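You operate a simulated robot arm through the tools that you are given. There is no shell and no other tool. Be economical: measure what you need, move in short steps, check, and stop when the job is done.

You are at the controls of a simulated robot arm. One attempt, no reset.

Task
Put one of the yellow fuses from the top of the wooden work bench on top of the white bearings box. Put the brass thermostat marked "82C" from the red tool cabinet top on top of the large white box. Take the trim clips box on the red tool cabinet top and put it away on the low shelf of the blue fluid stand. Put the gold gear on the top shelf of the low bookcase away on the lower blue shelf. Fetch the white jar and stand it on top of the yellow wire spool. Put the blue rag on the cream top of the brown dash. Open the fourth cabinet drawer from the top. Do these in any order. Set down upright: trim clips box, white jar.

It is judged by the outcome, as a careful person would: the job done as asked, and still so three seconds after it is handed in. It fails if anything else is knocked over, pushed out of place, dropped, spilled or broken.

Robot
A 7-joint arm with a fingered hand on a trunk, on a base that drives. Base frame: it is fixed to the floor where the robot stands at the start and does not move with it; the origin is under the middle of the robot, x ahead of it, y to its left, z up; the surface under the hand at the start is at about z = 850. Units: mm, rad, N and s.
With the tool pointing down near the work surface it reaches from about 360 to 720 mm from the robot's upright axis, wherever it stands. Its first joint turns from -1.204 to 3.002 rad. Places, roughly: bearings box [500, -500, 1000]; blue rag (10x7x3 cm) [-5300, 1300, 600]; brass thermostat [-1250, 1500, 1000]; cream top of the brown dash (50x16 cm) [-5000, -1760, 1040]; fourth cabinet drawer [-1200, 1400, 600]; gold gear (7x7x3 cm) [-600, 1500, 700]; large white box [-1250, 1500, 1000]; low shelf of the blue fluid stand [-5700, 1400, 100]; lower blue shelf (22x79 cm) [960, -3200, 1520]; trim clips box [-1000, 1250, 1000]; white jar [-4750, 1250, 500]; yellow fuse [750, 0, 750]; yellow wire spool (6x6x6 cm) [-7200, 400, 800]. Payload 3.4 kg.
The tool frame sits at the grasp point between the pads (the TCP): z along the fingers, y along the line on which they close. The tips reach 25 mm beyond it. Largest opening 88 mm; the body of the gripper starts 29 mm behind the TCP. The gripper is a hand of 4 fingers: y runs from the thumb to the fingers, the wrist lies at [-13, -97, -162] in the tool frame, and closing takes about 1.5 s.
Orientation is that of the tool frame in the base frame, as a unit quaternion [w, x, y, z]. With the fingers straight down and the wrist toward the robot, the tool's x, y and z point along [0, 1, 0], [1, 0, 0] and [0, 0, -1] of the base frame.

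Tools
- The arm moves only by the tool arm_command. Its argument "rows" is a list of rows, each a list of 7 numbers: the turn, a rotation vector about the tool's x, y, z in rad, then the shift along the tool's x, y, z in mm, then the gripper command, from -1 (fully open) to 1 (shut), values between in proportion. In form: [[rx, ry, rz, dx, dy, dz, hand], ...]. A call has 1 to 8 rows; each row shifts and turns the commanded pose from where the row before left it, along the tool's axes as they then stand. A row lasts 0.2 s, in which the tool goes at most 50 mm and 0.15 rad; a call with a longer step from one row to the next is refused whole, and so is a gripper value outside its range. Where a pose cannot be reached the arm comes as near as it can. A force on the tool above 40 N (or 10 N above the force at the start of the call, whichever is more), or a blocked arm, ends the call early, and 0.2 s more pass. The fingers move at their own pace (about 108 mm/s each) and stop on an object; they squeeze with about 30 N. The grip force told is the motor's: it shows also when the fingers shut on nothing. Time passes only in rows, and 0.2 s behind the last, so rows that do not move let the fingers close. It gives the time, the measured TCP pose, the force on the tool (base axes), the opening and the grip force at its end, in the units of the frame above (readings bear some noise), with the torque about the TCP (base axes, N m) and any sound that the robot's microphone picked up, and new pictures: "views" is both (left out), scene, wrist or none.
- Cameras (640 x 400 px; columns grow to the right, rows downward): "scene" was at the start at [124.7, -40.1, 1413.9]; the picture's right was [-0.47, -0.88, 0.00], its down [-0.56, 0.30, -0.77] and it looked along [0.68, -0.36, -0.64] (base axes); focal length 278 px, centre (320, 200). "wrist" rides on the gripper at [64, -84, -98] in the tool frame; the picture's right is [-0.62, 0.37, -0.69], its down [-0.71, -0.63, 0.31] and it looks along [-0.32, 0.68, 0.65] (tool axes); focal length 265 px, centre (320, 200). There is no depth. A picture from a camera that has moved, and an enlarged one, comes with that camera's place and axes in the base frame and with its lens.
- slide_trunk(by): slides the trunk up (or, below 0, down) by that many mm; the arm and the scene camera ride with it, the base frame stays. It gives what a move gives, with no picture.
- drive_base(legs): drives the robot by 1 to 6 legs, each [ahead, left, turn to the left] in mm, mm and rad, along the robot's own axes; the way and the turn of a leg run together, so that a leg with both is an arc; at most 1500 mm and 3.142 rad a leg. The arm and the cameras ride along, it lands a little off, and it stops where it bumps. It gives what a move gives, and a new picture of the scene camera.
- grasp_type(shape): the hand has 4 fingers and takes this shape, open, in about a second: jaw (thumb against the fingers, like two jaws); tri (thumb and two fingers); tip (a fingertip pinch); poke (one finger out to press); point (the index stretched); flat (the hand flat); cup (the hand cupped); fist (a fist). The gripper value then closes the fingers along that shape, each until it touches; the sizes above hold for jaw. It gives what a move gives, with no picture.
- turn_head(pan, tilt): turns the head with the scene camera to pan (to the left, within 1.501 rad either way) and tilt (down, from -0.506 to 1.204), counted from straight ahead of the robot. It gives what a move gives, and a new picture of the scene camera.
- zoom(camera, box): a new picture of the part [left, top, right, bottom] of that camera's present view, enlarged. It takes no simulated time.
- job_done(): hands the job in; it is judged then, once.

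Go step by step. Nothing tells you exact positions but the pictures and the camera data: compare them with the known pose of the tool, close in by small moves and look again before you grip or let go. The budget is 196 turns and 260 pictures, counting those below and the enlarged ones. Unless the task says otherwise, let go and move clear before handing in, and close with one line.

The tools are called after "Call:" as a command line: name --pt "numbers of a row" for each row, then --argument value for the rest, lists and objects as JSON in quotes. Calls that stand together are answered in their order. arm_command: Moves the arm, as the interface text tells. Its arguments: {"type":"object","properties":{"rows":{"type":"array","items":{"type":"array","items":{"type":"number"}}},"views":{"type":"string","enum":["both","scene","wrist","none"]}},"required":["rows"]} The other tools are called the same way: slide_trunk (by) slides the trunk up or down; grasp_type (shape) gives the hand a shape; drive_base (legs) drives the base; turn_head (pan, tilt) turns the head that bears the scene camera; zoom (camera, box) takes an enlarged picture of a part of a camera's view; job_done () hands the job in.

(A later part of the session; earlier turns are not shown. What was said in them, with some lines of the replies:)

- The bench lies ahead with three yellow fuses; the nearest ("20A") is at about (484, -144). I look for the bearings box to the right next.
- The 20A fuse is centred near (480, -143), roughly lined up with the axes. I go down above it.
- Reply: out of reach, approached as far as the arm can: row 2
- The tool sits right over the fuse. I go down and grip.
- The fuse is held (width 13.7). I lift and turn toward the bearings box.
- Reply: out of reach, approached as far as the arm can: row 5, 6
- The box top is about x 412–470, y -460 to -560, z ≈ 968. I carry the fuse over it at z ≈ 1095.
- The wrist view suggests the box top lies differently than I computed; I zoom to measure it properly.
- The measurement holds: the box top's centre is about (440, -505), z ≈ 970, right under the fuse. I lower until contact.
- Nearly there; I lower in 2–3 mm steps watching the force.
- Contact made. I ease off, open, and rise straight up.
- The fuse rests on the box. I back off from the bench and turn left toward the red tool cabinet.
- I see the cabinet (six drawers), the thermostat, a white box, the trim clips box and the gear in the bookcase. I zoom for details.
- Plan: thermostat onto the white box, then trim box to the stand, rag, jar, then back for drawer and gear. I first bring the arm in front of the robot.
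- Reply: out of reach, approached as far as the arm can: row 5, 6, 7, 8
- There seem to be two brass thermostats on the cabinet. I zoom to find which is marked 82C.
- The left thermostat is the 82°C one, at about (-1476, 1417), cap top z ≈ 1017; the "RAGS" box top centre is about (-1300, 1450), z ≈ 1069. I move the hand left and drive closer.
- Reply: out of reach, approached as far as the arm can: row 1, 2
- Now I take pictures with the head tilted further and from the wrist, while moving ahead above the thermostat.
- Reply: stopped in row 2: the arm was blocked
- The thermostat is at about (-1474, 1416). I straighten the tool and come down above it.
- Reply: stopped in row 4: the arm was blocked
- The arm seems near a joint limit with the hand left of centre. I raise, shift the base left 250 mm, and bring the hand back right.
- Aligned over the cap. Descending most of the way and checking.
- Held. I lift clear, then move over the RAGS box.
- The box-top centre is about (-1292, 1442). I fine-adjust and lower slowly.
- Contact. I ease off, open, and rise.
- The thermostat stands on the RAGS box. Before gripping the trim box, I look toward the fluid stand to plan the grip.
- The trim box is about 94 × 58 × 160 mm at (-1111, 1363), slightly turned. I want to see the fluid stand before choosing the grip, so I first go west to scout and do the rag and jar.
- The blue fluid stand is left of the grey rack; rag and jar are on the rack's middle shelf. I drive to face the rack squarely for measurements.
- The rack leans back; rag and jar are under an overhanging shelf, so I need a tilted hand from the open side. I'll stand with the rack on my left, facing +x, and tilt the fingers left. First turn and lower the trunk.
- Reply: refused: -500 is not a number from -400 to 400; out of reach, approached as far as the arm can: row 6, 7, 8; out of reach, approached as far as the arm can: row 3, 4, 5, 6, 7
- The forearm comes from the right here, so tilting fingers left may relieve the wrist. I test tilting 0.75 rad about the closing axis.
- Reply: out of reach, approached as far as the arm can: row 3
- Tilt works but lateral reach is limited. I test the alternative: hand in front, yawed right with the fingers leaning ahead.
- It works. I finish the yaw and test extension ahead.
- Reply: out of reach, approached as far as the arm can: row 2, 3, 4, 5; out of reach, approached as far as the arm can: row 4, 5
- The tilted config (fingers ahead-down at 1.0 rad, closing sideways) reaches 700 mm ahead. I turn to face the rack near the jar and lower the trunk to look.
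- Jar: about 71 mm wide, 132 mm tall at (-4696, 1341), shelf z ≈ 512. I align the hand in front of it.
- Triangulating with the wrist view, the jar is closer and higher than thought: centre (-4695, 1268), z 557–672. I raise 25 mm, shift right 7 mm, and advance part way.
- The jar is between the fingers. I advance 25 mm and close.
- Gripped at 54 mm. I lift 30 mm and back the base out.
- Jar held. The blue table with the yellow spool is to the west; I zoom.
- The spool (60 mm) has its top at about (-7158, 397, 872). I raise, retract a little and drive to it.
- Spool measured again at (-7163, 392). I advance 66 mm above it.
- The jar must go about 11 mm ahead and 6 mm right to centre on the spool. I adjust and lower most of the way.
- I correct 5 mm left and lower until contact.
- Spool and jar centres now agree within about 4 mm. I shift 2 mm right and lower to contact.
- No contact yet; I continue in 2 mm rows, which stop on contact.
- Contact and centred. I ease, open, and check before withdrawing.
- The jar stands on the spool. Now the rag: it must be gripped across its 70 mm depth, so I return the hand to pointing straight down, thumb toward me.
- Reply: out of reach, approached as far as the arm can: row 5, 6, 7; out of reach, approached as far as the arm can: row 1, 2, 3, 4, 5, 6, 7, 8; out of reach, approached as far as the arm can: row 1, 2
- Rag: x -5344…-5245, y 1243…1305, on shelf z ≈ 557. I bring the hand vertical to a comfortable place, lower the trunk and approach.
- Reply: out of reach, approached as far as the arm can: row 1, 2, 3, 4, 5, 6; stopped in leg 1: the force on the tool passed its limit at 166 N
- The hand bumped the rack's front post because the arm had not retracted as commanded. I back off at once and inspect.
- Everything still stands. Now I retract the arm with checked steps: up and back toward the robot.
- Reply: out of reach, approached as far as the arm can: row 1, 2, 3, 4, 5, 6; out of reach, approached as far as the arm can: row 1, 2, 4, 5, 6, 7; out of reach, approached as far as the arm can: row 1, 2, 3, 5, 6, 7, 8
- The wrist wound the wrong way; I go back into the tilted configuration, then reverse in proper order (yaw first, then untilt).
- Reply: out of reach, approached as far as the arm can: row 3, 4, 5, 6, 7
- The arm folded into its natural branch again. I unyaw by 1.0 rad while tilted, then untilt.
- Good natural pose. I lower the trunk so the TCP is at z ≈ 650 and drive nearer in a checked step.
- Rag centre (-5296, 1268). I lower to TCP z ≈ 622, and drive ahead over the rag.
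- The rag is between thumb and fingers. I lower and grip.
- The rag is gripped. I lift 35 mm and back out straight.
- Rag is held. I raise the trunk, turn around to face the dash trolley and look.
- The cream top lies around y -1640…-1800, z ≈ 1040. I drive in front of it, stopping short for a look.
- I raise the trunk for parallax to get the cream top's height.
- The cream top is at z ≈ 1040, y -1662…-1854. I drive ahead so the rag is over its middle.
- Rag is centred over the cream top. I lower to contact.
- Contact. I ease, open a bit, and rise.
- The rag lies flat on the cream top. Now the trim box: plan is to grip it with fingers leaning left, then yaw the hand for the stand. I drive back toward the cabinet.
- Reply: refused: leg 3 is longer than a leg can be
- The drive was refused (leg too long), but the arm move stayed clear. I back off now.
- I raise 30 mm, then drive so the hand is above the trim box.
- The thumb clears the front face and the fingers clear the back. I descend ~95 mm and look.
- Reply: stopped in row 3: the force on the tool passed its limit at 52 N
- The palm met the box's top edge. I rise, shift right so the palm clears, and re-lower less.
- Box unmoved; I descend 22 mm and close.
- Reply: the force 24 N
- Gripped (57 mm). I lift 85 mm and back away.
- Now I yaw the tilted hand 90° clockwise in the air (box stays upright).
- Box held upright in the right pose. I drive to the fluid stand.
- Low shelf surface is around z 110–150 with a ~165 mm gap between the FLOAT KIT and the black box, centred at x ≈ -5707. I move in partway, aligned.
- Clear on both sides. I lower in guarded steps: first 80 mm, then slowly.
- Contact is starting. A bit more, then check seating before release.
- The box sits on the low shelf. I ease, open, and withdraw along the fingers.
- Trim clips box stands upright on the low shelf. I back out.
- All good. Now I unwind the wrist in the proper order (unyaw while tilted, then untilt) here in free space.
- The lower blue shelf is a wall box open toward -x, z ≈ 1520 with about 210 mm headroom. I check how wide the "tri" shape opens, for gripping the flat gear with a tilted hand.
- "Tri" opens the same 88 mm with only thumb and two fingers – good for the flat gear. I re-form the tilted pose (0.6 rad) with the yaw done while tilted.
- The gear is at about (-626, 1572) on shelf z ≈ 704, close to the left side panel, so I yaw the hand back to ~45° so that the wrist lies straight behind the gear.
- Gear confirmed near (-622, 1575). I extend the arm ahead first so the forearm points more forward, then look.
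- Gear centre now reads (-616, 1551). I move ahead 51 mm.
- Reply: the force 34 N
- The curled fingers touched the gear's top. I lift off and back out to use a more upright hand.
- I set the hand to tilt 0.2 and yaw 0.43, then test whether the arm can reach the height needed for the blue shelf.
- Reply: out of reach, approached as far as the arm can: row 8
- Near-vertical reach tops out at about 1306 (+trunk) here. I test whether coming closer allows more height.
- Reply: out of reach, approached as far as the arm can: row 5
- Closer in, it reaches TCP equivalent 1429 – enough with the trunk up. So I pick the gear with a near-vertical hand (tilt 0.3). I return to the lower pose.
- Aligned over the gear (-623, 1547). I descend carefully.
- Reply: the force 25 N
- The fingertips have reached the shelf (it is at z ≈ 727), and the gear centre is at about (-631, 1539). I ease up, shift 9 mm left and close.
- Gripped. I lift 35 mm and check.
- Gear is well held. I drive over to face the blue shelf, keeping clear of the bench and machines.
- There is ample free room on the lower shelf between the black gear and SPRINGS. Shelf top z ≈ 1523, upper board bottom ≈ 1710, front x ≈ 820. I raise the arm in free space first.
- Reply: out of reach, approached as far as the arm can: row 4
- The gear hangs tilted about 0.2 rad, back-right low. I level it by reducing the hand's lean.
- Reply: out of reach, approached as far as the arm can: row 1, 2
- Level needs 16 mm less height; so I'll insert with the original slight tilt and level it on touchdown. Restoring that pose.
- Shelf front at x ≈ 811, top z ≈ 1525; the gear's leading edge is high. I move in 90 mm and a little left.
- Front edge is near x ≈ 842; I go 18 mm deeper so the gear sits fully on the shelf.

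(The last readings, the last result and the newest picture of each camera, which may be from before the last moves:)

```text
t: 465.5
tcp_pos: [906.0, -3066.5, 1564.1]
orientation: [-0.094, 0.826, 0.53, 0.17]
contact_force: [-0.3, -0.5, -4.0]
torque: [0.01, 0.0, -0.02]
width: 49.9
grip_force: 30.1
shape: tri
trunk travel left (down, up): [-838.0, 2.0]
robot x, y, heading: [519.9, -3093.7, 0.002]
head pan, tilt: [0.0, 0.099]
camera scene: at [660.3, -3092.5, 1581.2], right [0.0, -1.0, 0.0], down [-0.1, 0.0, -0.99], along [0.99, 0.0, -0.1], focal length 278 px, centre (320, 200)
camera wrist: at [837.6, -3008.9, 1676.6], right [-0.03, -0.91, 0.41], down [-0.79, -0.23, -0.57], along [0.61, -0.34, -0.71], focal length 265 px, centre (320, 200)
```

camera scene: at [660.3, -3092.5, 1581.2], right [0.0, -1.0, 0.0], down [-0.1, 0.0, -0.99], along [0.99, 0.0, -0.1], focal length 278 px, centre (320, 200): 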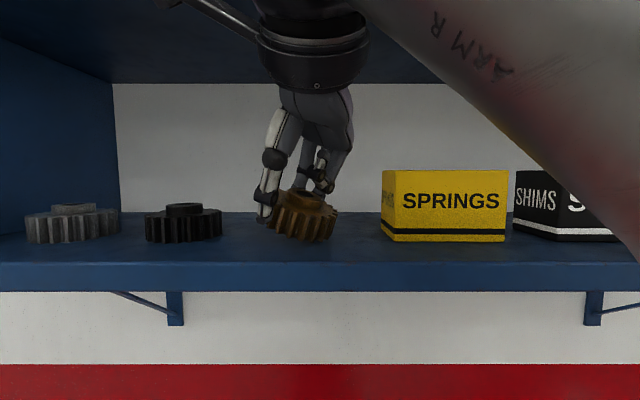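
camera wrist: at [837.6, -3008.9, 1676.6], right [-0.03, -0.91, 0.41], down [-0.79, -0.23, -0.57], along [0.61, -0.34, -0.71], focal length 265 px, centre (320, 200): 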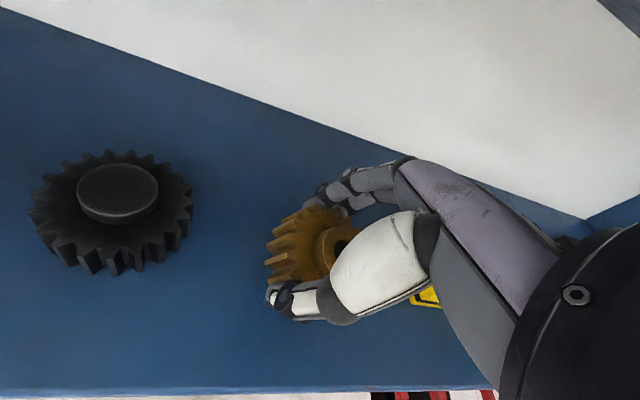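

No contact yet at 1564. I level the hand while shifting slightly back so the wrist stays clear of the upper board.

Call:
arm_command --pt "0.02 -0.09 0 -2.8 -5.1 0.7 1" --pt "0.02 -0.09 0 -2.8 -5.1 0.7 1" --views "both"

Call:
zoom --camera "scene" --box '[220, 20, 420, 270]'

```text
t: 466.1
tcp_pos: [893.2, -3063.8, 1562.2]
orientation: [-0.062, 0.835, 0.54, 0.084]
contact_force: [0.0, 0.7, -3.5]
torque: [0.01, -0.01, -0.01]
width: 49.8
grip_force: 30.2
shape: tri
trunk travel left (down, up): [-838.0, 2.0]
robot x, y, heading: [516.6, -3091.6, 0.002]
head pan, tilt: [0.0, 0.099]
camera scene: at [659.4, -3090.4, 1581.3], right [0.0, -1.0, 0.0], down [-0.1, 0.0, -0.99], along [0.99, 0.0, -0.1], focal length 278 px, centre (320, 200)
camera wrist: at [836.5, -2990.9, 1671.4], right [0.03, -0.84, 0.54], down [-0.84, -0.32, -0.44], along [0.54, -0.44, -0.72], focal length 265 px, centre (320, 200)
```

scene: 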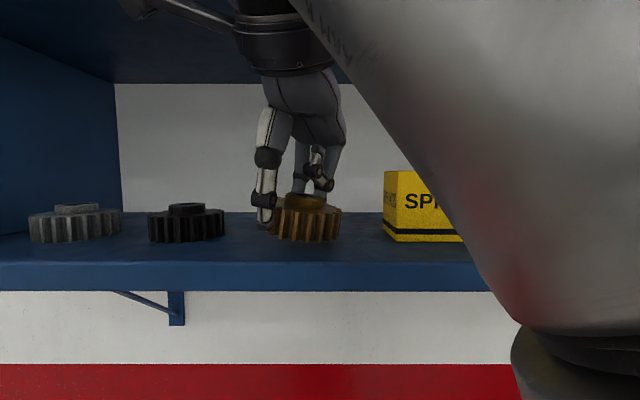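
wrist: 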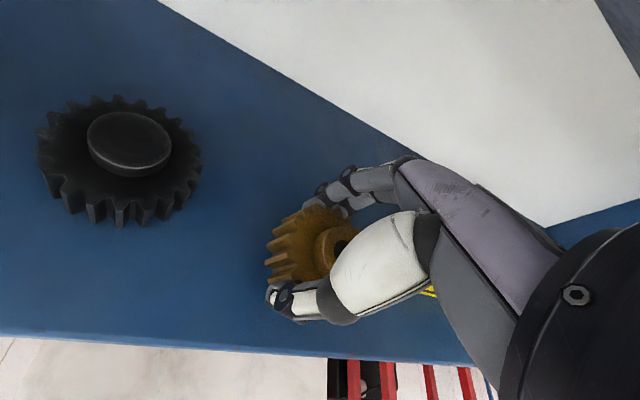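

```text
1.60 times, centred on (320, 145) of scene
camera zoom: at [659.4, -3090.4, 1581.3], right [0.0, -1.0, 0.0], down [-0.1, 0.0, -0.99], along [0.99, 0.0, -0.1], focal length 445 px, centre (320, 288)
```

zoom: 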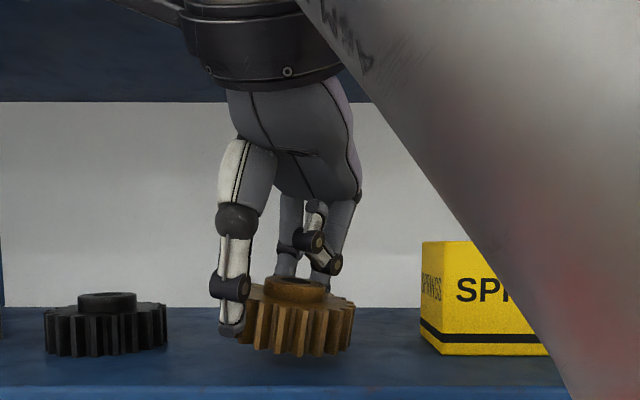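

Gear is nearly level now. I lower in 2 mm rows until contact.

Call:
arm_command --pt "0 0 0 -0.5 0 2 1" --pt "0 0 0 -0.5 0 2 1" --pt "0 0 0 -0.5 0 2 1" --views "none"

Call:
arm_command --pt "0 0 0 -0.5 0 2 1" --pt "0 0 0 0 0 0 1" --views "scene"

```text
t: 466.9
tcp_pos: [893.1, -3066.5, 1554.7]
orientation: [-0.063, 0.836, 0.539, 0.084]
contact_force: [-0.6, 0.3, -4.2]
torque: [0.04, 0.03, 0.02]
width: 49.8
grip_force: 30.0
shape: tri
trunk travel left (down, up): [-838.0, 2.0]
robot x, y, heading: [517.1, -3094.0, 0.002]
head pan, tilt: [0.0, 0.099]
```

```text
t: 467.5
tcp_pos: [892.7, -3065.9, 1553.2]
orientation: [-0.062, 0.836, 0.538, 0.084]
contact_force: [-0.1, 0.5, -2.9]
torque: [0.02, -0.03, 0.03]
width: 49.6
grip_force: 29.9
shape: tri
trunk travel left (down, up): [-838.0, 2.0]
robot x, y, heading: [519.4, -3092.0, -0.001]
head pan, tilt: [0.0, 0.099]
camera scene: at [659.6, -3092.4, 1581.3], right [0.0, -1.0, 0.0], down [-0.1, 0.0, -0.99], along [0.99, 0.0, -0.1], focal length 278 px, centre (320, 200)
```

scene: 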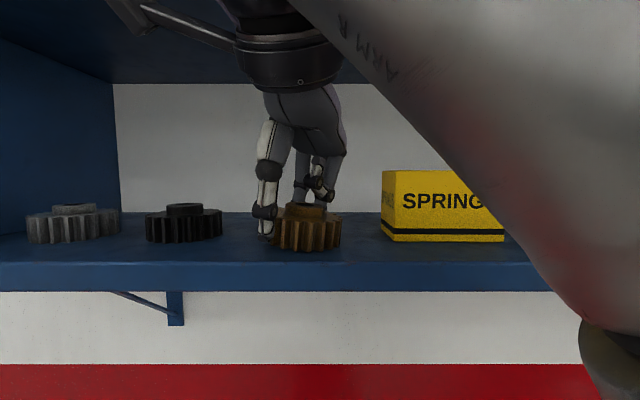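

Call:
arm_command --pt "0 0 0 -0.5 0 2 1" --pt "0 0 0 -0.5 0 2 1" --views "none"

Call:
arm_command --pt "0 0 0 -0.5 0 2 1" --pt "0 0 0 0 0 0 1" --views "none"

```text
t: 468.1
tcp_pos: [893.4, -3066.9, 1549.1]
orientation: [-0.062, 0.836, 0.538, 0.083]
contact_force: [0.2, 0.1, -0.3]
torque: [-0.05, 0.01, -0.02]
width: 49.7
grip_force: 30.0
shape: tri
trunk travel left (down, up): [-838.0, 2.0]
robot x, y, heading: [516.4, -3092.6, 0.002]
head pan, tilt: [0.0, 0.099]
```

```text
t: 468.7
tcp_pos: [892.6, -3066.8, 1548.1]
orientation: [-0.062, 0.836, 0.539, 0.086]
contact_force: [2.5, 0.9, 9.3]
torque: [-0.18, -0.25, 0.04]
width: 49.6
grip_force: 29.9
shape: tri
trunk travel left (down, up): [-838.0, 2.0]
robot x, y, heading: [515.1, -3090.4, -0.003]
head pan, tilt: [0.0, 0.099]
```

Contact. I open and look.

Call:
arm_command --pt "0 0 0 0.2 0 -1 0.6" --pt "0 0 0 0 0 0 0.2" --pt "0 0 0 0 0 0 -0.4" --pt "0 0 0 0 0 0 -1" --pt "0 0 0 0 0 0 -1" --pt "0 0 0 0 0 0 -1" --views "both"

```text
t: 470.1
tcp_pos: [891.7, -3065.8, 1548.1]
orientation: [-0.063, 0.836, 0.539, 0.084]
contact_force: [-0.3, 0.0, 0.6]
torque: [0.01, -0.02, 0.0]
width: 87.2
grip_force: 0.0
shape: tri
trunk travel left (down, up): [-838.0, 2.0]
robot x, y, heading: [516.3, -3094.9, -0.003]
head pan, tilt: [0.0, 0.099]
camera scene: at [658.8, -3092.4, 1581.3], right [0.0, -1.0, 0.0], down [-0.1, 0.0, -1.0], along [1.0, 0.0, -0.1], focal length 278 px, centre (320, 200)
camera wrist: at [836.1, -2993.6, 1657.6], right [0.03, -0.84, 0.54], down [-0.84, -0.32, -0.44], along [0.54, -0.44, -0.72], focal length 265 px, centre (320, 200)
```

scene: 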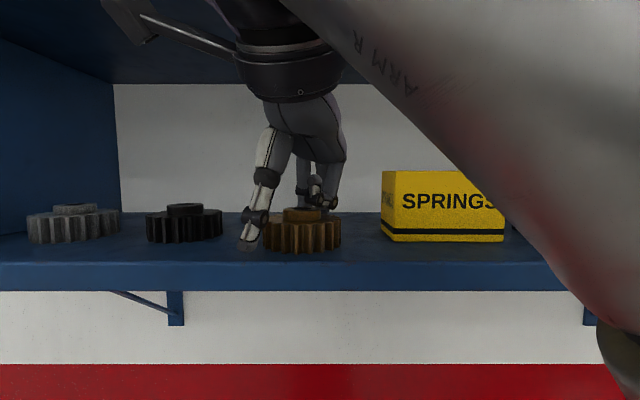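
wrist: 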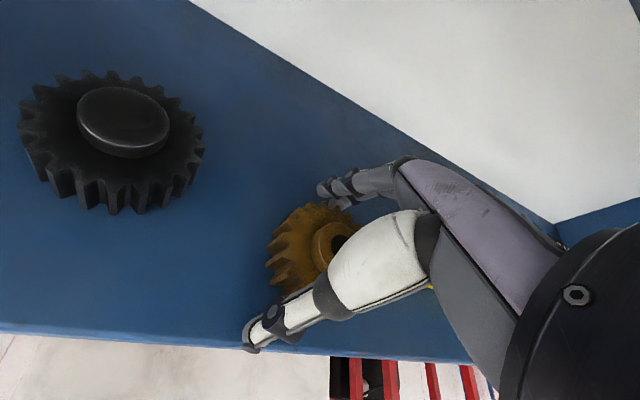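

The gear sits flat on the shelf. To get the fingers off without dragging it, I rise slightly, then swing the fingers up and to the left about the wrist.

Call:
arm_command --pt "0 0 0 1.2 0 -6 -1" --pt "0 0 0 1.2 0 -6 -1" --pt "0 0.08 0 14 0 -3 -1" --pt "0 0.08 0 14 0 -3 -1" --views "both"

```text
t: 471.1
tcp_pos: [904.4, -3043.3, 1573.8]
orientation: [-0.105, 0.827, 0.532, 0.15]
contact_force: [-0.5, -0.2, -1.3]
torque: [-0.04, -0.01, -0.02]
width: 87.9
grip_force: 0.1
shape: tri
trunk travel left (down, up): [-838.0, 2.0]
robot x, y, heading: [513.8, -3091.2, 0.003]
head pan, tilt: [0.0, 0.099]
camera scene: at [659.4, -3091.6, 1581.3], right [0.0, -1.0, 0.0], down [-0.1, 0.0, -0.99], along [0.99, 0.0, -0.1], focal length 278 px, centre (320, 200)
camera wrist: at [840.6, -2986.5, 1688.4], right [0.0, -0.91, 0.42], down [-0.81, -0.24, -0.53], along [0.59, -0.34, -0.74], focal length 265 px, centre (320, 200)
```

scene: 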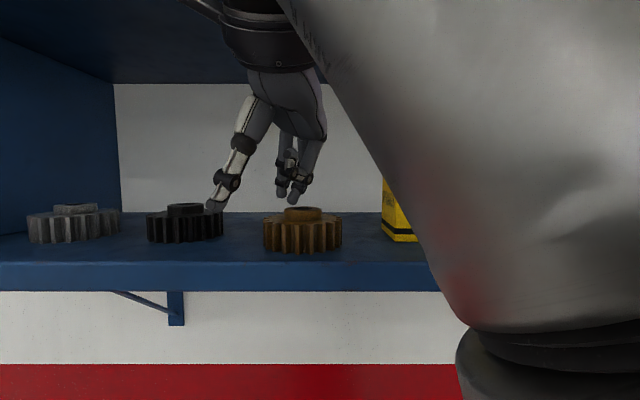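
wrist: 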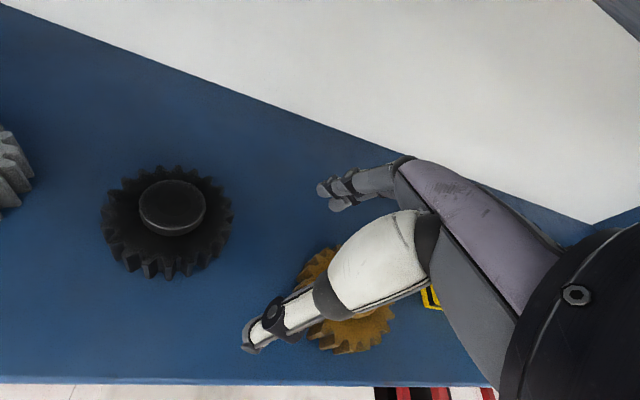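

Fingers are above the gear now. One more upward swing, then I back out slightly leftward.

Call:
arm_command --pt "0 0.08 0 12 0 -5 -1" --pt "0 0 0 2 0 -5 -1" --views "both"

```text
t: 471.7
tcp_pos: [906.9, -3035.1, 1581.3]
orientation: [-0.127, 0.819, 0.528, 0.184]
contact_force: [-0.1, 0.1, -0.7]
torque: [0.02, -0.01, -0.02]
width: 87.6
grip_force: 0.0
shape: tri
out of reach, approached as far as the arm can: row 2
trunk travel left (down, up): [-838.0, 2.0]
robot x, y, heading: [515.8, -3092.0, 0.003]
head pan, tilt: [0.0, 0.099]
camera scene: at [659.2, -3092.6, 1581.3], right [0.0, -1.0, 0.0], down [-0.1, 0.0, -1.0], along [1.0, 0.0, -0.1], focal length 278 px, centre (320, 200)
camera wrist: at [839.8, -2987.9, 1697.9], right [-0.01, -0.94, 0.35], down [-0.79, -0.2, -0.58], along [0.61, -0.28, -0.74], focal length 265 px, centre (320, 200)
```

scene: 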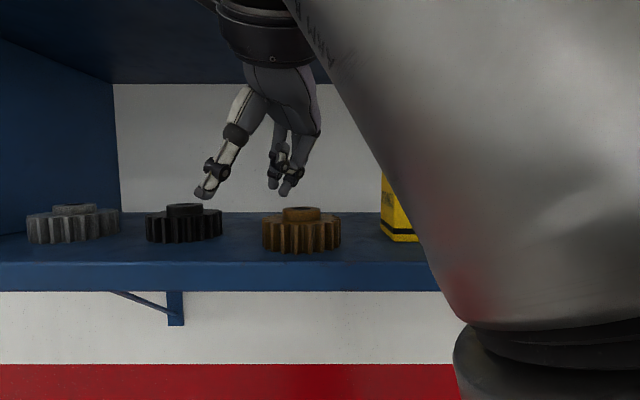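
wrist: 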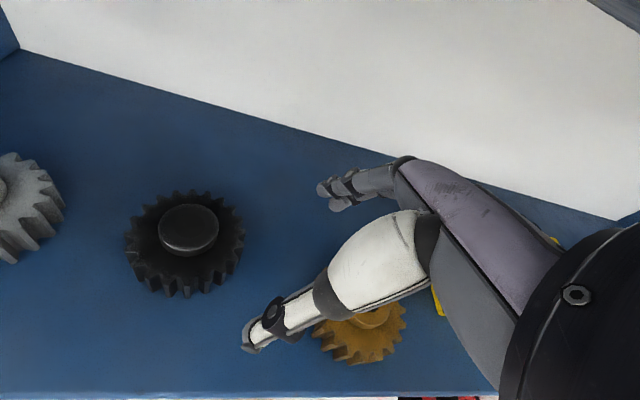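

Call:
drive_base --legs '[[-25, 16, 0], [-450, 0, 0]]'

Call:
zoom --camera "scene" --box '[150, 80, 550, 330]'

```text
t: 474.8
tcp_pos: [435.7, -3019.7, 1581.5]
orientation: [-0.127, 0.819, 0.528, 0.184]
contact_force: [-0.4, 0.0, -0.8]
torque: [0.01, 0.01, 0.01]
width: 87.8
grip_force: 0.0
shape: tri
trunk travel left (down, up): [-838.0, 2.0]
robot x, y, heading: [48.2, -3078.6, 0.003]
head pan, tilt: [0.0, 0.099]
camera scene: at [187.8, -3076.9, 1581.3], right [0.0, -1.0, 0.0], down [-0.1, 0.0, -0.99], along [0.99, 0.0, -0.1], focal length 278 px, centre (320, 200)
```

scene: 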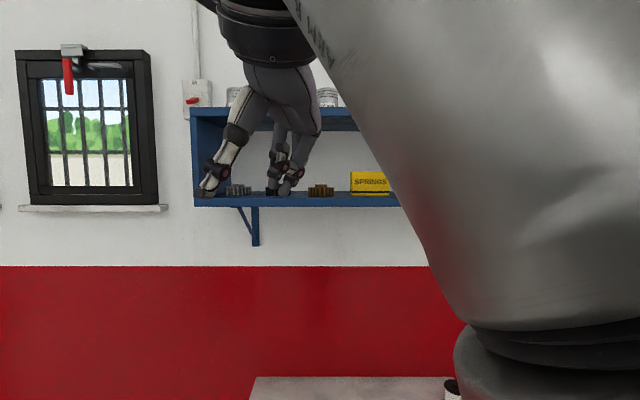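

```text
1.60 times, centred on (350, 205) of scene
camera zoom: at [187.8, -3076.9, 1581.3], right [0.0, -1.0, 0.0], down [-0.1, 0.0, -0.99], along [0.99, 0.0, -0.1], focal length 445 px, centre (272, 192)
```

zoom: 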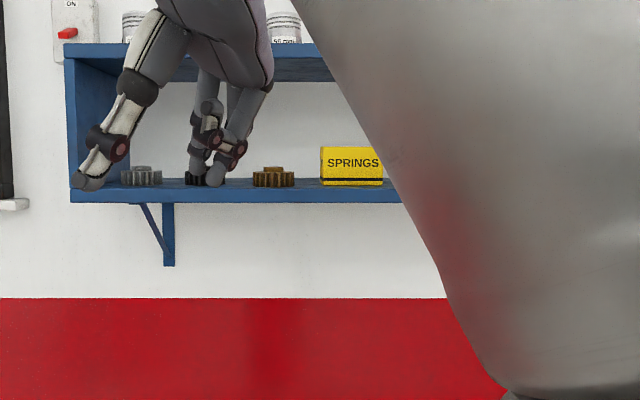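

The gold gear is on the lower blue shelf. Last job: the fourth drawer. I lower the arm to a normal pose and drive to the cabinet.

Call:
arm_command --pt "0 -0.08 0 -7 14 42 -1" --pt "0 -0.08 0 -7 14 42 -1" --pt "0 0 0 -7 20 42 -1" --pt "0 0 0 -7 20 42 -1" --pt "0 0 0 -7 20 42 -1" --pt "0 0 0 -7 20 42 -1" --pt "0 0 0 -7 20 42 -1" --pt "0 0 0 -7 20 42 -1" --views "none"

Call:
grasp_type --shape "jaw"

Call:
drive_base --legs '[[-250, 0, 0], [0, 0, 1.57], [1500, 0, 0], [1500, 0, 0], [100, 950, 0]]'

Call:
turn_head --pan 0.0 --tilt 0.5

```text
t: 476.6
tcp_pos: [588.0, -3028.3, 1243.8]
orientation: [-0.085, 0.83, 0.538, 0.118]
contact_force: [0.2, 0.3, 0.1]
torque: [0.0, 0.01, 0.05]
width: 87.8
grip_force: 0.0
shape: tri
trunk travel left (down, up): [-838.0, 2.0]
robot x, y, heading: [45.3, -3078.9, -0.0]
head pan, tilt: [0.0, 0.099]
```

```text
t: 477.5
tcp_pos: [587.6, -3029.1, 1244.0]
orientation: [-0.084, 0.831, 0.537, 0.119]
contact_force: [-0.5, 1.5, 0.3]
torque: [0.0, -0.02, 0.02]
width: 87.5
grip_force: 0.0
shape: jaw
trunk travel left (down, up): [-838.0, 2.0]
robot x, y, heading: [43.3, -3079.1, 0.001]
head pan, tilt: [0.0, 0.099]
```

```text
t: 501.8
tcp_pos: [-1247.6, 551.3, 1243.6]
orientation: [-0.143, 0.201, 0.969, 0.022]
contact_force: [-0.7, -0.6, 0.0]
torque: [0.02, 0.0, -0.01]
width: 87.9
grip_force: 0.0
shape: jaw
trunk travel left (down, up): [-838.0, 2.0]
robot x, y, heading: [-1193.5, 4.4, 1.591]
head pan, tilt: [0.0, 0.099]
camera scene: at [-1193.4, 152.1, 1581.3], right [1.0, 0.02, 0.0], down [0.0, -0.1, -0.99], along [-0.02, 0.99, -0.1], focal length 278 px, centre (320, 200)
```

scene: 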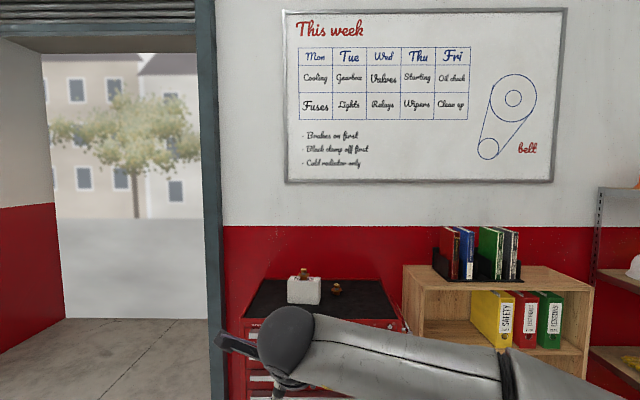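

```text
t: 502.7
tcp_pos: [-1248.4, 551.1, 1243.9]
orientation: [-0.143, 0.201, 0.969, 0.023]
contact_force: [0.0, -0.3, -0.8]
torque: [0.03, 0.0, 0.01]
width: 87.7
grip_force: 0.2
shape: jaw
trunk travel left (down, up): [-838.0, 2.0]
robot x, y, heading: [-1191.8, 10.3, 1.586]
head pan, tilt: [0.0, 0.499]
camera scene: at [-1193.2, 151.1, 1544.3], right [1.0, 0.02, 0.0], down [0.01, -0.48, -0.88], along [-0.02, 0.88, -0.48], focal length 278 px, centre (320, 200)
```

scene: 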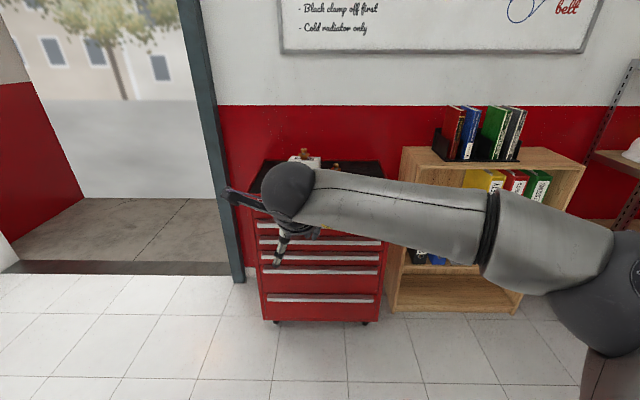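

Call:
slide_trunk --by -400

Call:
zoom --camera "scene" --box '[200, 110, 440, 290]'

```text
t: 506.5
tcp_pos: [-1248.8, 550.5, 843.8]
orientation: [-0.143, 0.2, 0.969, 0.022]
contact_force: [-0.5, 0.2, 1.1]
torque: [-0.01, -0.02, 0.0]
width: 87.9
grip_force: 0.1
shape: jaw
trunk travel left (down, up): [-438.0, 402.0]
robot x, y, heading: [-1191.4, 6.8, 1.588]
head pan, tilt: [0.0, 0.499]
```

```text
2.22 times, centred on (320, 200) of scene
camera zoom: at [-1193.4, 151.0, 1144.2], right [1.0, 0.02, 0.0], down [0.01, -0.48, -0.88], along [-0.02, 0.88, -0.48], focal length 618 px, centre (320, 200)
```

zoom: 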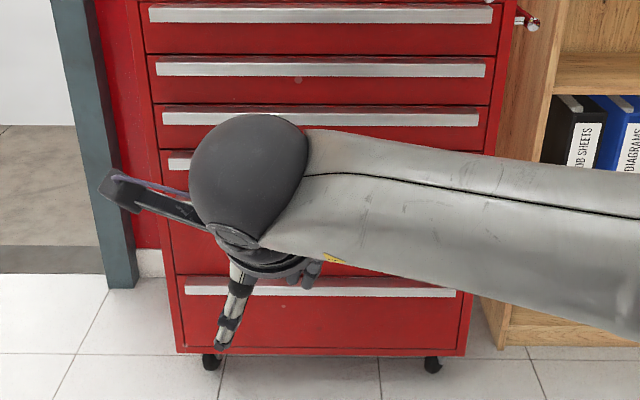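

The handles are protruding lips; the fourth is at z ≈ 634. I'll grip it with the hand pitched forward, palm down (closing vertically). First back to default orientation, then pitch.

Call:
arm_command --pt "0 -0.145 0 0 0 0 -1" --pt "0 -0.145 0 0 0 0 -1" --pt "0 0 -0.135 0 0 0 -1" --pt "0 0 -0.135 0 0 0 -1" --pt "0 0 -0.135 -30 0 0 -1" --pt "0 0 0 -45 0 0 -1" --pt "0 0 0 -45 0 0 -1" --views "none"

Call:
arm_command --pt "-0.15 0 0 0 0 0 -1" --pt "-0.15 0 0 0 0 0 -1" --pt "-0.15 0 0 0 0 0 -1" --pt "-0.15 0 0 0 0 0 -1" --pt "-0.15 0 0 0 0 0 -1" --pt "-0.15 0 0 0 0 0 -1" --views "scene"

```text
t: 508.1
tcp_pos: [-1126.7, 546.0, 842.4]
orientation: [-0.003, -0.001, 1.0, -0.006]
contact_force: [-0.6, 0.1, 0.7]
torque: [-0.01, 0.01, -0.03]
width: 87.7
grip_force: 0.1
shape: jaw
trunk travel left (down, up): [-438.0, 402.0]
robot x, y, heading: [-1192.5, 9.6, 1.588]
head pan, tilt: [0.0, 0.499]
```

```text
t: 509.5
tcp_pos: [-1127.9, 546.2, 843.3]
orientation: [-0.003, 0.002, 0.903, 0.429]
contact_force: [-1.1, 0.3, 1.0]
torque: [0.03, -0.04, 0.02]
width: 88.0
grip_force: 0.1
shape: jaw
trunk travel left (down, up): [-438.0, 402.0]
robot x, y, heading: [-1188.8, 14.5, 1.588]
head pan, tilt: [0.0, 0.499]
camera scene: at [-1193.5, 151.1, 1144.2], right [1.0, 0.02, 0.0], down [0.01, -0.48, -0.88], along [-0.02, 0.88, -0.48], focal length 278 px, centre (320, 200)
```

scene: 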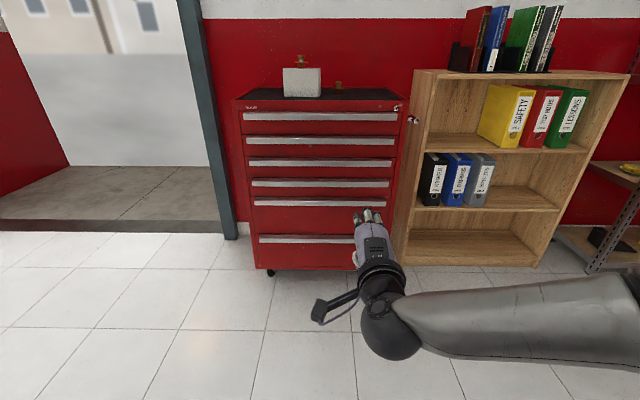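

Call:
arm_command --pt "-0.15 0 0 0 0 0 -1" --pt "-0.15 0 0 0 0 0 -1" --pt "-0.15 0 0 0 0 0 -1" --pt "-0.1 0 0 0 0 0 -1" --views "none"

Call:
zoom --camera "scene" --box '[220, 85, 428, 280]'

Call:
zoom --camera "scene" --box '[236, 150, 300, 220]'

```text
t: 510.5
tcp_pos: [-1128.7, 547.0, 843.5]
orientation: [-0.003, 0.001, 0.753, 0.658]
contact_force: [0.9, 0.0, 0.4]
torque: [-0.01, 0.01, 0.04]
width: 87.8
grip_force: 0.0
shape: jaw
trunk travel left (down, up): [-438.0, 402.0]
robot x, y, heading: [-1190.3, 7.6, 1.587]
head pan, tilt: [0.0, 0.499]
```

```text
2.05 times, centred on (324, 182) of scene
camera zoom: at [-1193.5, 151.2, 1144.2], right [1.0, 0.02, 0.0], down [0.01, -0.48, -0.88], along [-0.02, 0.88, -0.48], focal length 570 px, centre (312, 236)
```

zoom: 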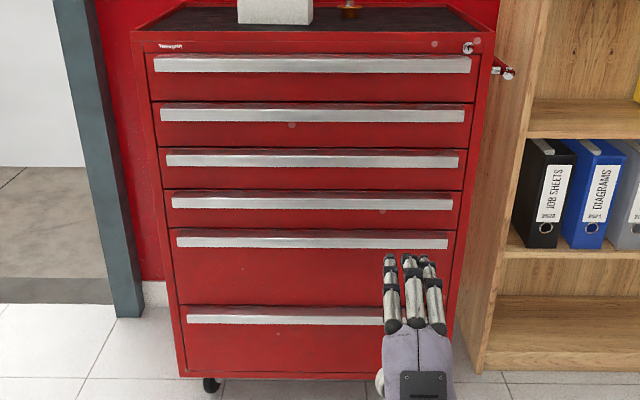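

```text
5.71 times, centred on (268, 185) of scene
camera zoom: at [-1193.5, 151.2, 1144.2], right [1.0, 0.02, 0.0], down [0.01, -0.48, -0.88], along [-0.02, 0.88, -0.48], focal length 1588 px, centre (617, 286)
```

zoom: 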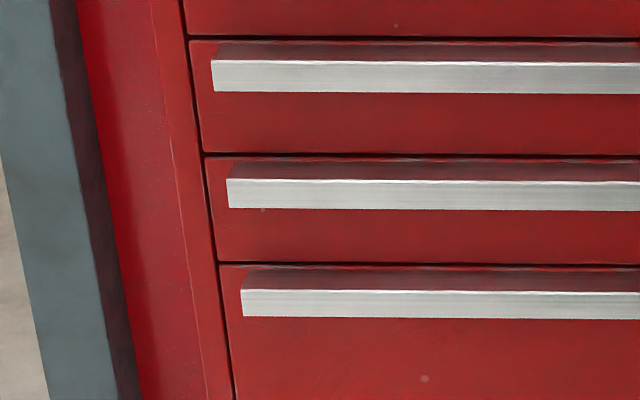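

The fourth handle is a 38 mm deep, 23 mm high bar at z ≈ 628. I level the hand, lower the trunk, and approach.

Call:
arm_command --pt "-0.12 0 0 0 0 0 -1" --pt "0 0 0 0 0 0 -1" --views "none"

Call:
slide_trunk --by -213

Call:
drive_base --legs '[[560, 85, -0.017]]'

Call:
zoom --camera "wrist" --box '[0, 0, 640, 400]'

```text
t: 511.1
tcp_pos: [-1128.5, 546.6, 843.7]
orientation: [-0.001, 0.003, 0.711, 0.703]
contact_force: [-0.3, 0.0, 0.2]
torque: [-0.01, 0.03, 0.01]
width: 87.7
grip_force: 0.0
shape: jaw
trunk travel left (down, up): [-438.0, 402.0]
robot x, y, heading: [-1187.1, 10.8, 1.594]
head pan, tilt: [0.0, 0.499]
```

```text
t: 513.4
tcp_pos: [-1128.2, 546.8, 629.8]
orientation: [-0.002, 0.002, 0.712, 0.703]
contact_force: [0.4, 0.3, -0.8]
torque: [-0.02, 0.0, -0.02]
width: 87.9
grip_force: 0.2
shape: jaw
trunk travel left (down, up): [-225.0, 615.0]
robot x, y, heading: [-1188.1, 9.7, 1.585]
head pan, tilt: [0.0, 0.499]
```

```text
t: 516.7
tcp_pos: [-1209.0, 1108.0, 631.4]
orientation: [0.004, 0.008, 0.711, 0.703]
contact_force: [0.6, 0.1, -0.7]
torque: [-0.02, 0.0, -0.01]
width: 87.7
grip_force: 0.1
shape: jaw
trunk travel left (down, up): [-225.0, 615.0]
robot x, y, heading: [-1283.5, 570.7, 1.574]
head pan, tilt: [0.0, 0.499]
camera scene: at [-1281.1, 712.8, 931.2], right [1.0, 0.0, 0.0], down [0.0, -0.48, -0.88], along [0.0, 0.88, -0.48], focal length 278 px, centre (320, 200)
```

scene: 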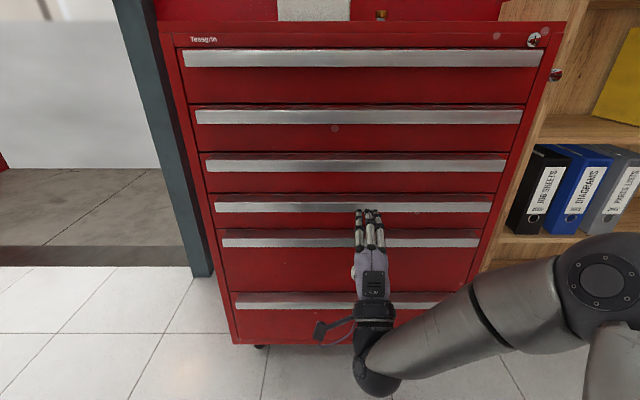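

```text
1.00 times, centred on (320, 200) of wrist (not enlarged: the box is as wide or as high as the picture)
camera zoom: at [-1275.1, 1009.6, 547.3], right [0.61, -0.7, 0.37], down [0.72, 0.28, -0.64], along [0.34, 0.66, 0.67], focal length 265 px, centre (320, 200)
```

zoom: 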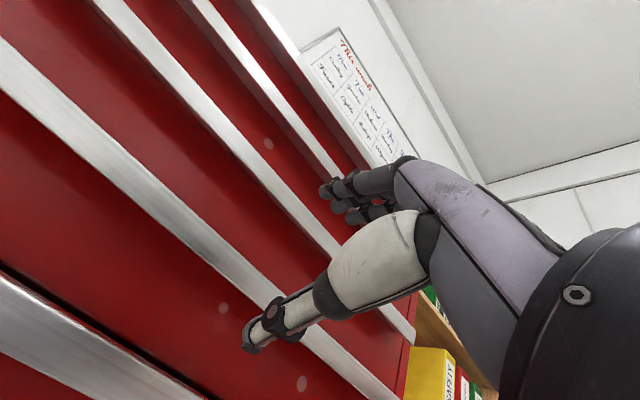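

Call:
drive_base --legs '[[110, 10, 0]]'

Call:
zoom --camera "wrist" --box '[0, 0, 640, 400]'

```text
t: 517.9
tcp_pos: [-1219.8, 1217.8, 630.1]
orientation: [0.004, 0.008, 0.712, 0.702]
contact_force: [-0.5, -0.2, 0.2]
torque: [-0.01, -0.02, 0.0]
width: 87.9
grip_force: 0.2
shape: jaw
trunk travel left (down, up): [-225.0, 615.0]
robot x, y, heading: [-1292.1, 682.4, 1.57]
head pan, tilt: [0.0, 0.499]
camera scene: at [-1291.1, 823.0, 931.2], right [1.0, 0.0, 0.0], down [0.0, -0.48, -0.88], along [0.0, 0.88, -0.48], focal length 278 px, centre (320, 200)
```

scene: 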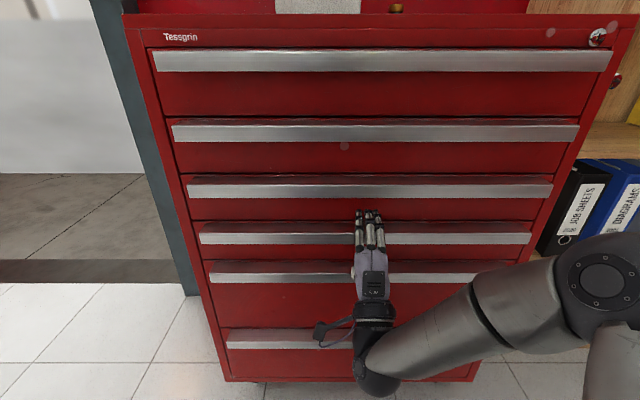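

```text
1.00 times, centred on (320, 200) of wrist (not enlarged: the box is as wide or as high as the picture)
camera zoom: at [-1285.2, 1119.8, 547.3], right [0.61, -0.7, 0.37], down [0.72, 0.28, -0.64], along [0.34, 0.66, 0.67], focal length 265 px, centre (320, 200)
```

zoom: 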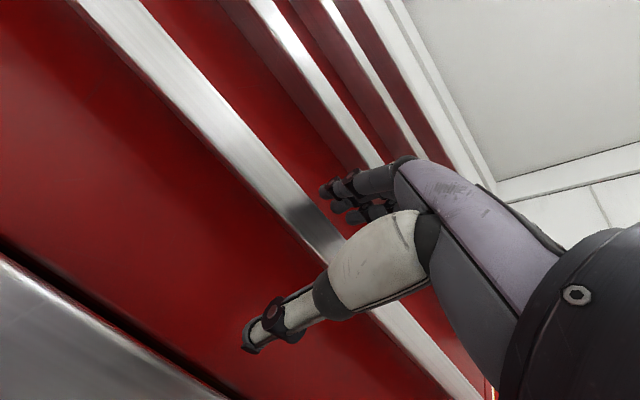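

The bar lies between thumb and fingers. I advance 30 mm and close on it.

Call:
arm_command --pt "0 0 0 0 0 15 -1" --pt "0 0 0 0 0 15 -1" --pt "0 0 0 0 0 0 0" --pt "0 0 0 0 0 0 1" --pt "0 0 0 0 0 0 1" --pt "0 0 0 0 0 0 1" --pt "0 0 0 0 0 0 1" --pt "0 0 0 0 0 0 1" --views "both"

```text
t: 518.4
tcp_pos: [-1219.9, 1230.0, 630.8]
orientation: [0.002, 0.007, 0.709, 0.705]
contact_force: [1.5, -32.1, -5.4]
torque: [1.43, 0.15, -0.26]
width: 85.2
grip_force: 0.0
shape: jaw
trunk travel left (down, up): [-225.0, 615.0]
robot x, y, heading: [-1293.9, 681.8, 1.566]
head pan, tilt: [0.0, 0.499]
stopped in row 2: the force on the tool passed its limit at 57 N (the readings are from after the stop); the commanded pose is now the measured one
camera scene: at [-1290.6, 818.8, 931.6], right [1.0, 0.0, 0.0], down [0.0, -0.48, -0.88], along [0.0, 0.88, -0.48], focal length 278 px, centre (320, 200)
camera wrist: at [-1285.4, 1132.9, 547.4], right [0.61, -0.7, 0.37], down [0.71, 0.29, -0.64], along [0.34, 0.65, 0.68], focal length 265 px, centre (320, 200)
```

scene: 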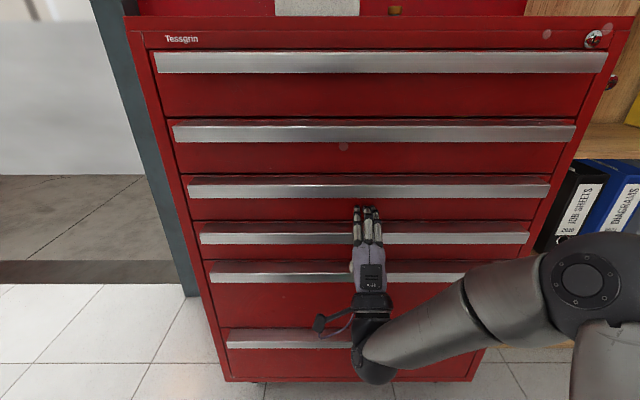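
wrist: 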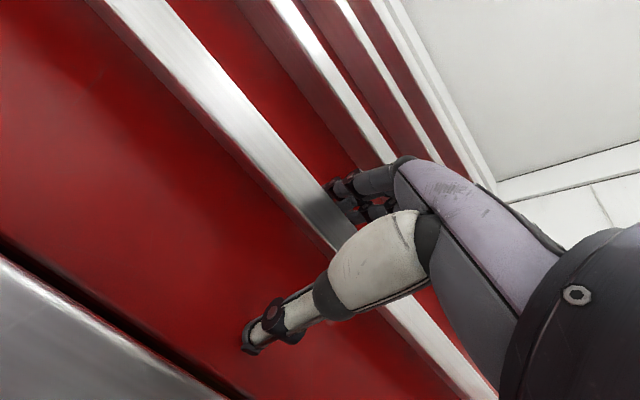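

The fingertips touch the drawer face, so the bar is a bit nearer and higher (z ≈ 650). I back 6 mm, raise 18 mm, then close.

Call:
arm_command --pt "0 0 0 0 0 -6 -1" --pt "0 0 0 0 9 0 -1" --pt "0 0 0 0 9 0 -1" --pt "0 0 0 0 0 0 0" --pt "0 0 0 0 0 0 1" --pt "0 0 0 0 0 0 1" --pt "0 0 0 0 0 0 1" --pt "0 0 0 0 0 0 1" --views "both"

```text
t: 520.2
tcp_pos: [-1219.7, 1231.8, 642.2]
orientation: [0.003, 0.007, 0.715, 0.699]
contact_force: [1.2, -2.1, -36.9]
torque: [0.48, 0.0, 0.01]
width: 25.3
grip_force: 30.0
shape: jaw
trunk travel left (down, up): [-225.0, 615.0]
robot x, y, heading: [-1289.4, 681.2, 1.571]
head pan, tilt: [0.0, 0.499]
camera scene: at [-1290.4, 826.3, 930.3], right [1.0, 0.0, 0.0], down [0.0, -0.48, -0.88], along [0.0, 0.88, -0.48], focal length 278 px, centre (320, 200)
camera wrist: at [-1284.6, 1132.1, 560.1], right [0.61, -0.69, 0.38], down [0.72, 0.28, -0.64], along [0.34, 0.67, 0.67], focal length 265 px, centre (320, 200)
```

scene: 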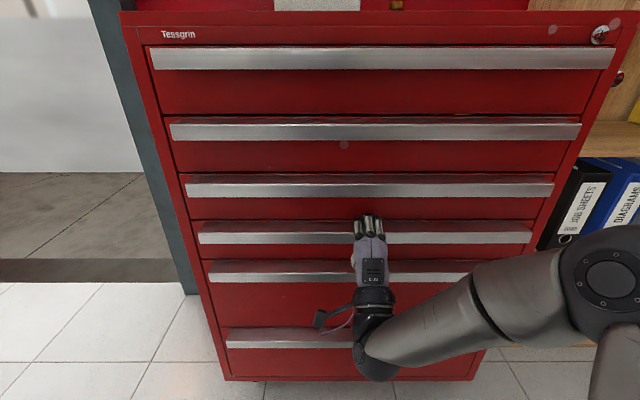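
wrist: 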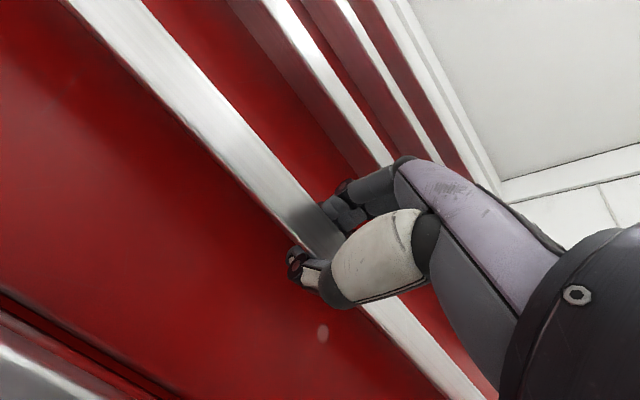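

Gripped (25 mm). I relieve the vertical load and pull gently.

Call:
arm_command --pt "0 0 0 0 -5 0 1" --pt "0 0 0 0 0 -10 1" --pt "0 0 0 0 0 -15 1" --pt "0 0 0 0 0 -20 1" --pt "0 0 0 0 0 -20 1" --views "scene"

```text
t: 521.4
tcp_pos: [-1220.2, 1165.8, 641.7]
orientation: [0.004, 0.007, 0.713, 0.701]
contact_force: [3.9, -1.1, -24.5]
torque: [0.64, 0.04, -0.08]
width: 23.9
grip_force: 30.1
shape: jaw
trunk travel left (down, up): [-225.0, 615.0]
robot x, y, heading: [-1291.3, 679.9, 1.571]
head pan, tilt: [0.0, 0.499]
camera scene: at [-1290.9, 824.7, 930.8], right [1.0, 0.0, 0.0], down [0.0, -0.48, -0.88], along [0.0, 0.88, -0.48], focal length 278 px, centre (320, 200)
```

scene: 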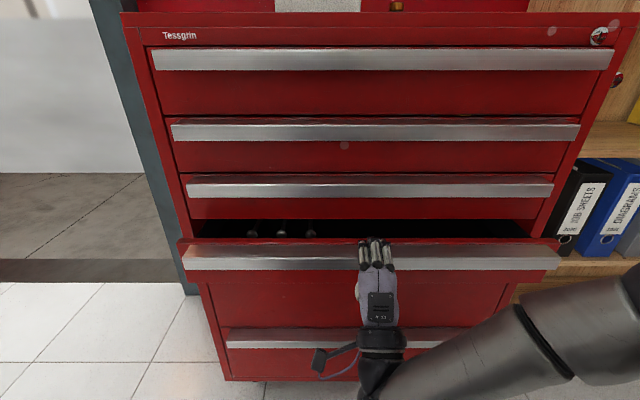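

The drawer is opening. I relieve again and pull further with the base.

Call:
arm_command --pt "0 0 0 0 -4 0 1" --pt "0 0 0 0 0 -20 1" --pt "0 0 0 0 0 -20 1" --views "none"

Call:
drive_base --legs '[[-200, 0, 0]]'

```text
t: 522.2
tcp_pos: [-1221.0, 1124.1, 639.1]
orientation: [0.002, 0.008, 0.711, 0.703]
contact_force: [8.4, -1.3, -12.7]
torque: [0.76, 0.01, -0.07]
width: 24.3
grip_force: 30.6
shape: jaw
trunk travel left (down, up): [-225.0, 615.0]
robot x, y, heading: [-1290.5, 679.1, 1.572]
head pan, tilt: [0.0, 0.499]
```

```text
t: 523.8
tcp_pos: [-1219.7, 923.9, 637.2]
orientation: [0.002, 0.007, 0.711, 0.703]
contact_force: [12.8, 1.1, -14.6]
torque: [0.77, 0.04, -0.14]
width: 24.6
grip_force: 29.9
shape: jaw
trunk travel left (down, up): [-225.0, 615.0]
robot x, y, heading: [-1289.1, 483.1, 1.567]
head pan, tilt: [0.0, 0.499]
camera scene: at [-1289.3, 623.0, 931.0], right [1.0, 0.0, 0.0], down [0.0, -0.48, -0.88], along [0.0, 0.88, -0.48], focal length 278 px, centre (320, 200)
```

scene: 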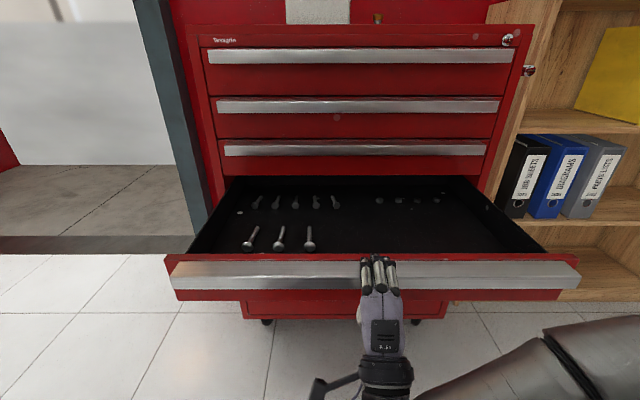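

Opened about 310 mm. I pull a little more to be sure.

Call:
drive_base --legs '[[-60, 0, 0]]'

```text
t: 524.7
tcp_pos: [-1220.1, 864.6, 638.0]
orientation: [0.003, 0.008, 0.711, 0.703]
contact_force: [7.8, 1.0, -13.4]
torque: [0.78, -0.05, -0.1]
width: 24.3
grip_force: 29.7
shape: jaw
trunk travel left (down, up): [-225.0, 615.0]
robot x, y, heading: [-1292.1, 423.8, 1.574]
head pan, tilt: [0.0, 0.499]
camera scene: at [-1289.7, 563.3, 931.0], right [1.0, 0.0, 0.0], down [0.0, -0.48, -0.88], along [0.0, 0.88, -0.48], focal length 278 px, centre (320, 200)
```

scene: 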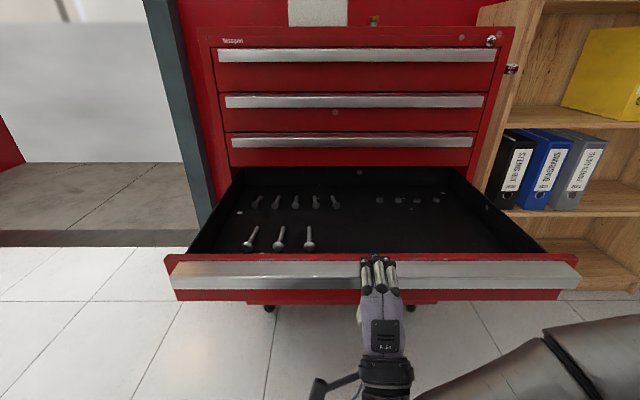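

Opened ~370 mm. I release and back straight off.

Call:
arm_command --pt "0 0 0 0 0 0 0.3" --pt "0 0 0 0 0 0 -0.5" --pt "0 0 0 0 0 0 -1" --pt "0 0 0 0 0 0 -1" --pt "0 0 0 0 0 -20 -1" --pt "0 0 0 0 0 -40 -1" --views "none"

Call:
drive_base --legs '[[-500, 0, 0]]'

Call:
zoom --camera "scene" --box '[200, 80, 440, 280]'

```text
t: 526.1
tcp_pos: [-1239.9, 851.9, 626.1]
orientation: [0.004, 0.008, 0.71, 0.704]
contact_force: [-0.1, -0.5, 0.5]
torque: [-0.01, -0.01, -0.01]
width: 87.7
grip_force: 0.0
shape: jaw
out of reach, approached as far as the arm can: row 5, 6
trunk travel left (down, up): [-225.0, 615.0]
robot x, y, heading: [-1294.8, 419.5, 1.569]
head pan, tilt: [0.0, 0.499]
```

```text
t: 529.1
tcp_pos: [-1239.0, 351.6, 626.5]
orientation: [0.004, 0.009, 0.711, 0.703]
contact_force: [1.0, 0.5, -0.3]
torque: [0.0, 0.01, 0.01]
width: 87.7
grip_force: 0.1
shape: jaw
trunk travel left (down, up): [-225.0, 615.0]
robot x, y, heading: [-1291.4, -78.4, 1.567]
head pan, tilt: [0.0, 0.499]
camera scene: at [-1290.9, 62.1, 931.2], right [1.0, 0.0, 0.0], down [0.0, -0.48, -0.88], along [0.0, 0.88, -0.48], focal length 278 px, centre (320, 200)
```

scene: 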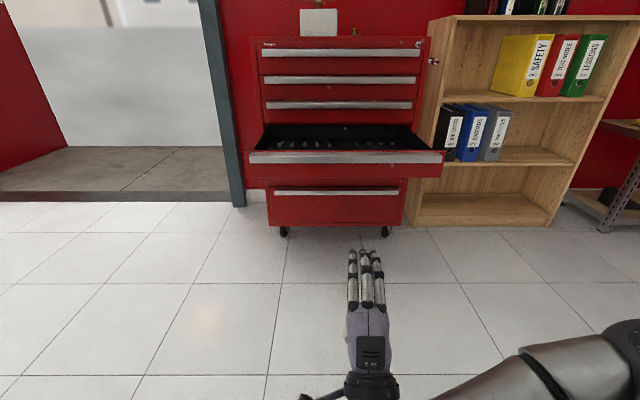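

```text
2.00 times, centred on (320, 180) of scene
camera zoom: at [-1290.9, 62.1, 931.2], right [1.0, 0.0, 0.0], down [0.0, -0.48, -0.88], along [0.0, 0.88, -0.48], focal length 556 px, centre (320, 240)
```

zoom: 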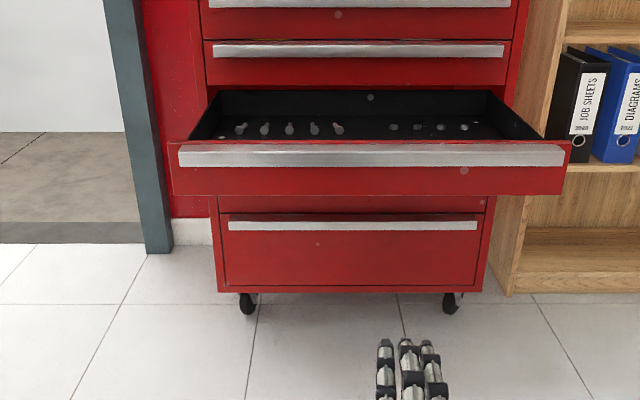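

The fourth drawer stands open with three closed above it. I saw each of the other items in place after releasing it, so I hand the job in.

Call:
job_done

```text
The job is handed in.
```

All seven tasks are done and handed in. One slip on the way: while I was driving in for the blue rag, the hand hit the grey rack's front post at 166 N. I backed off and looked, and saw nothing on it moved or knocked over.
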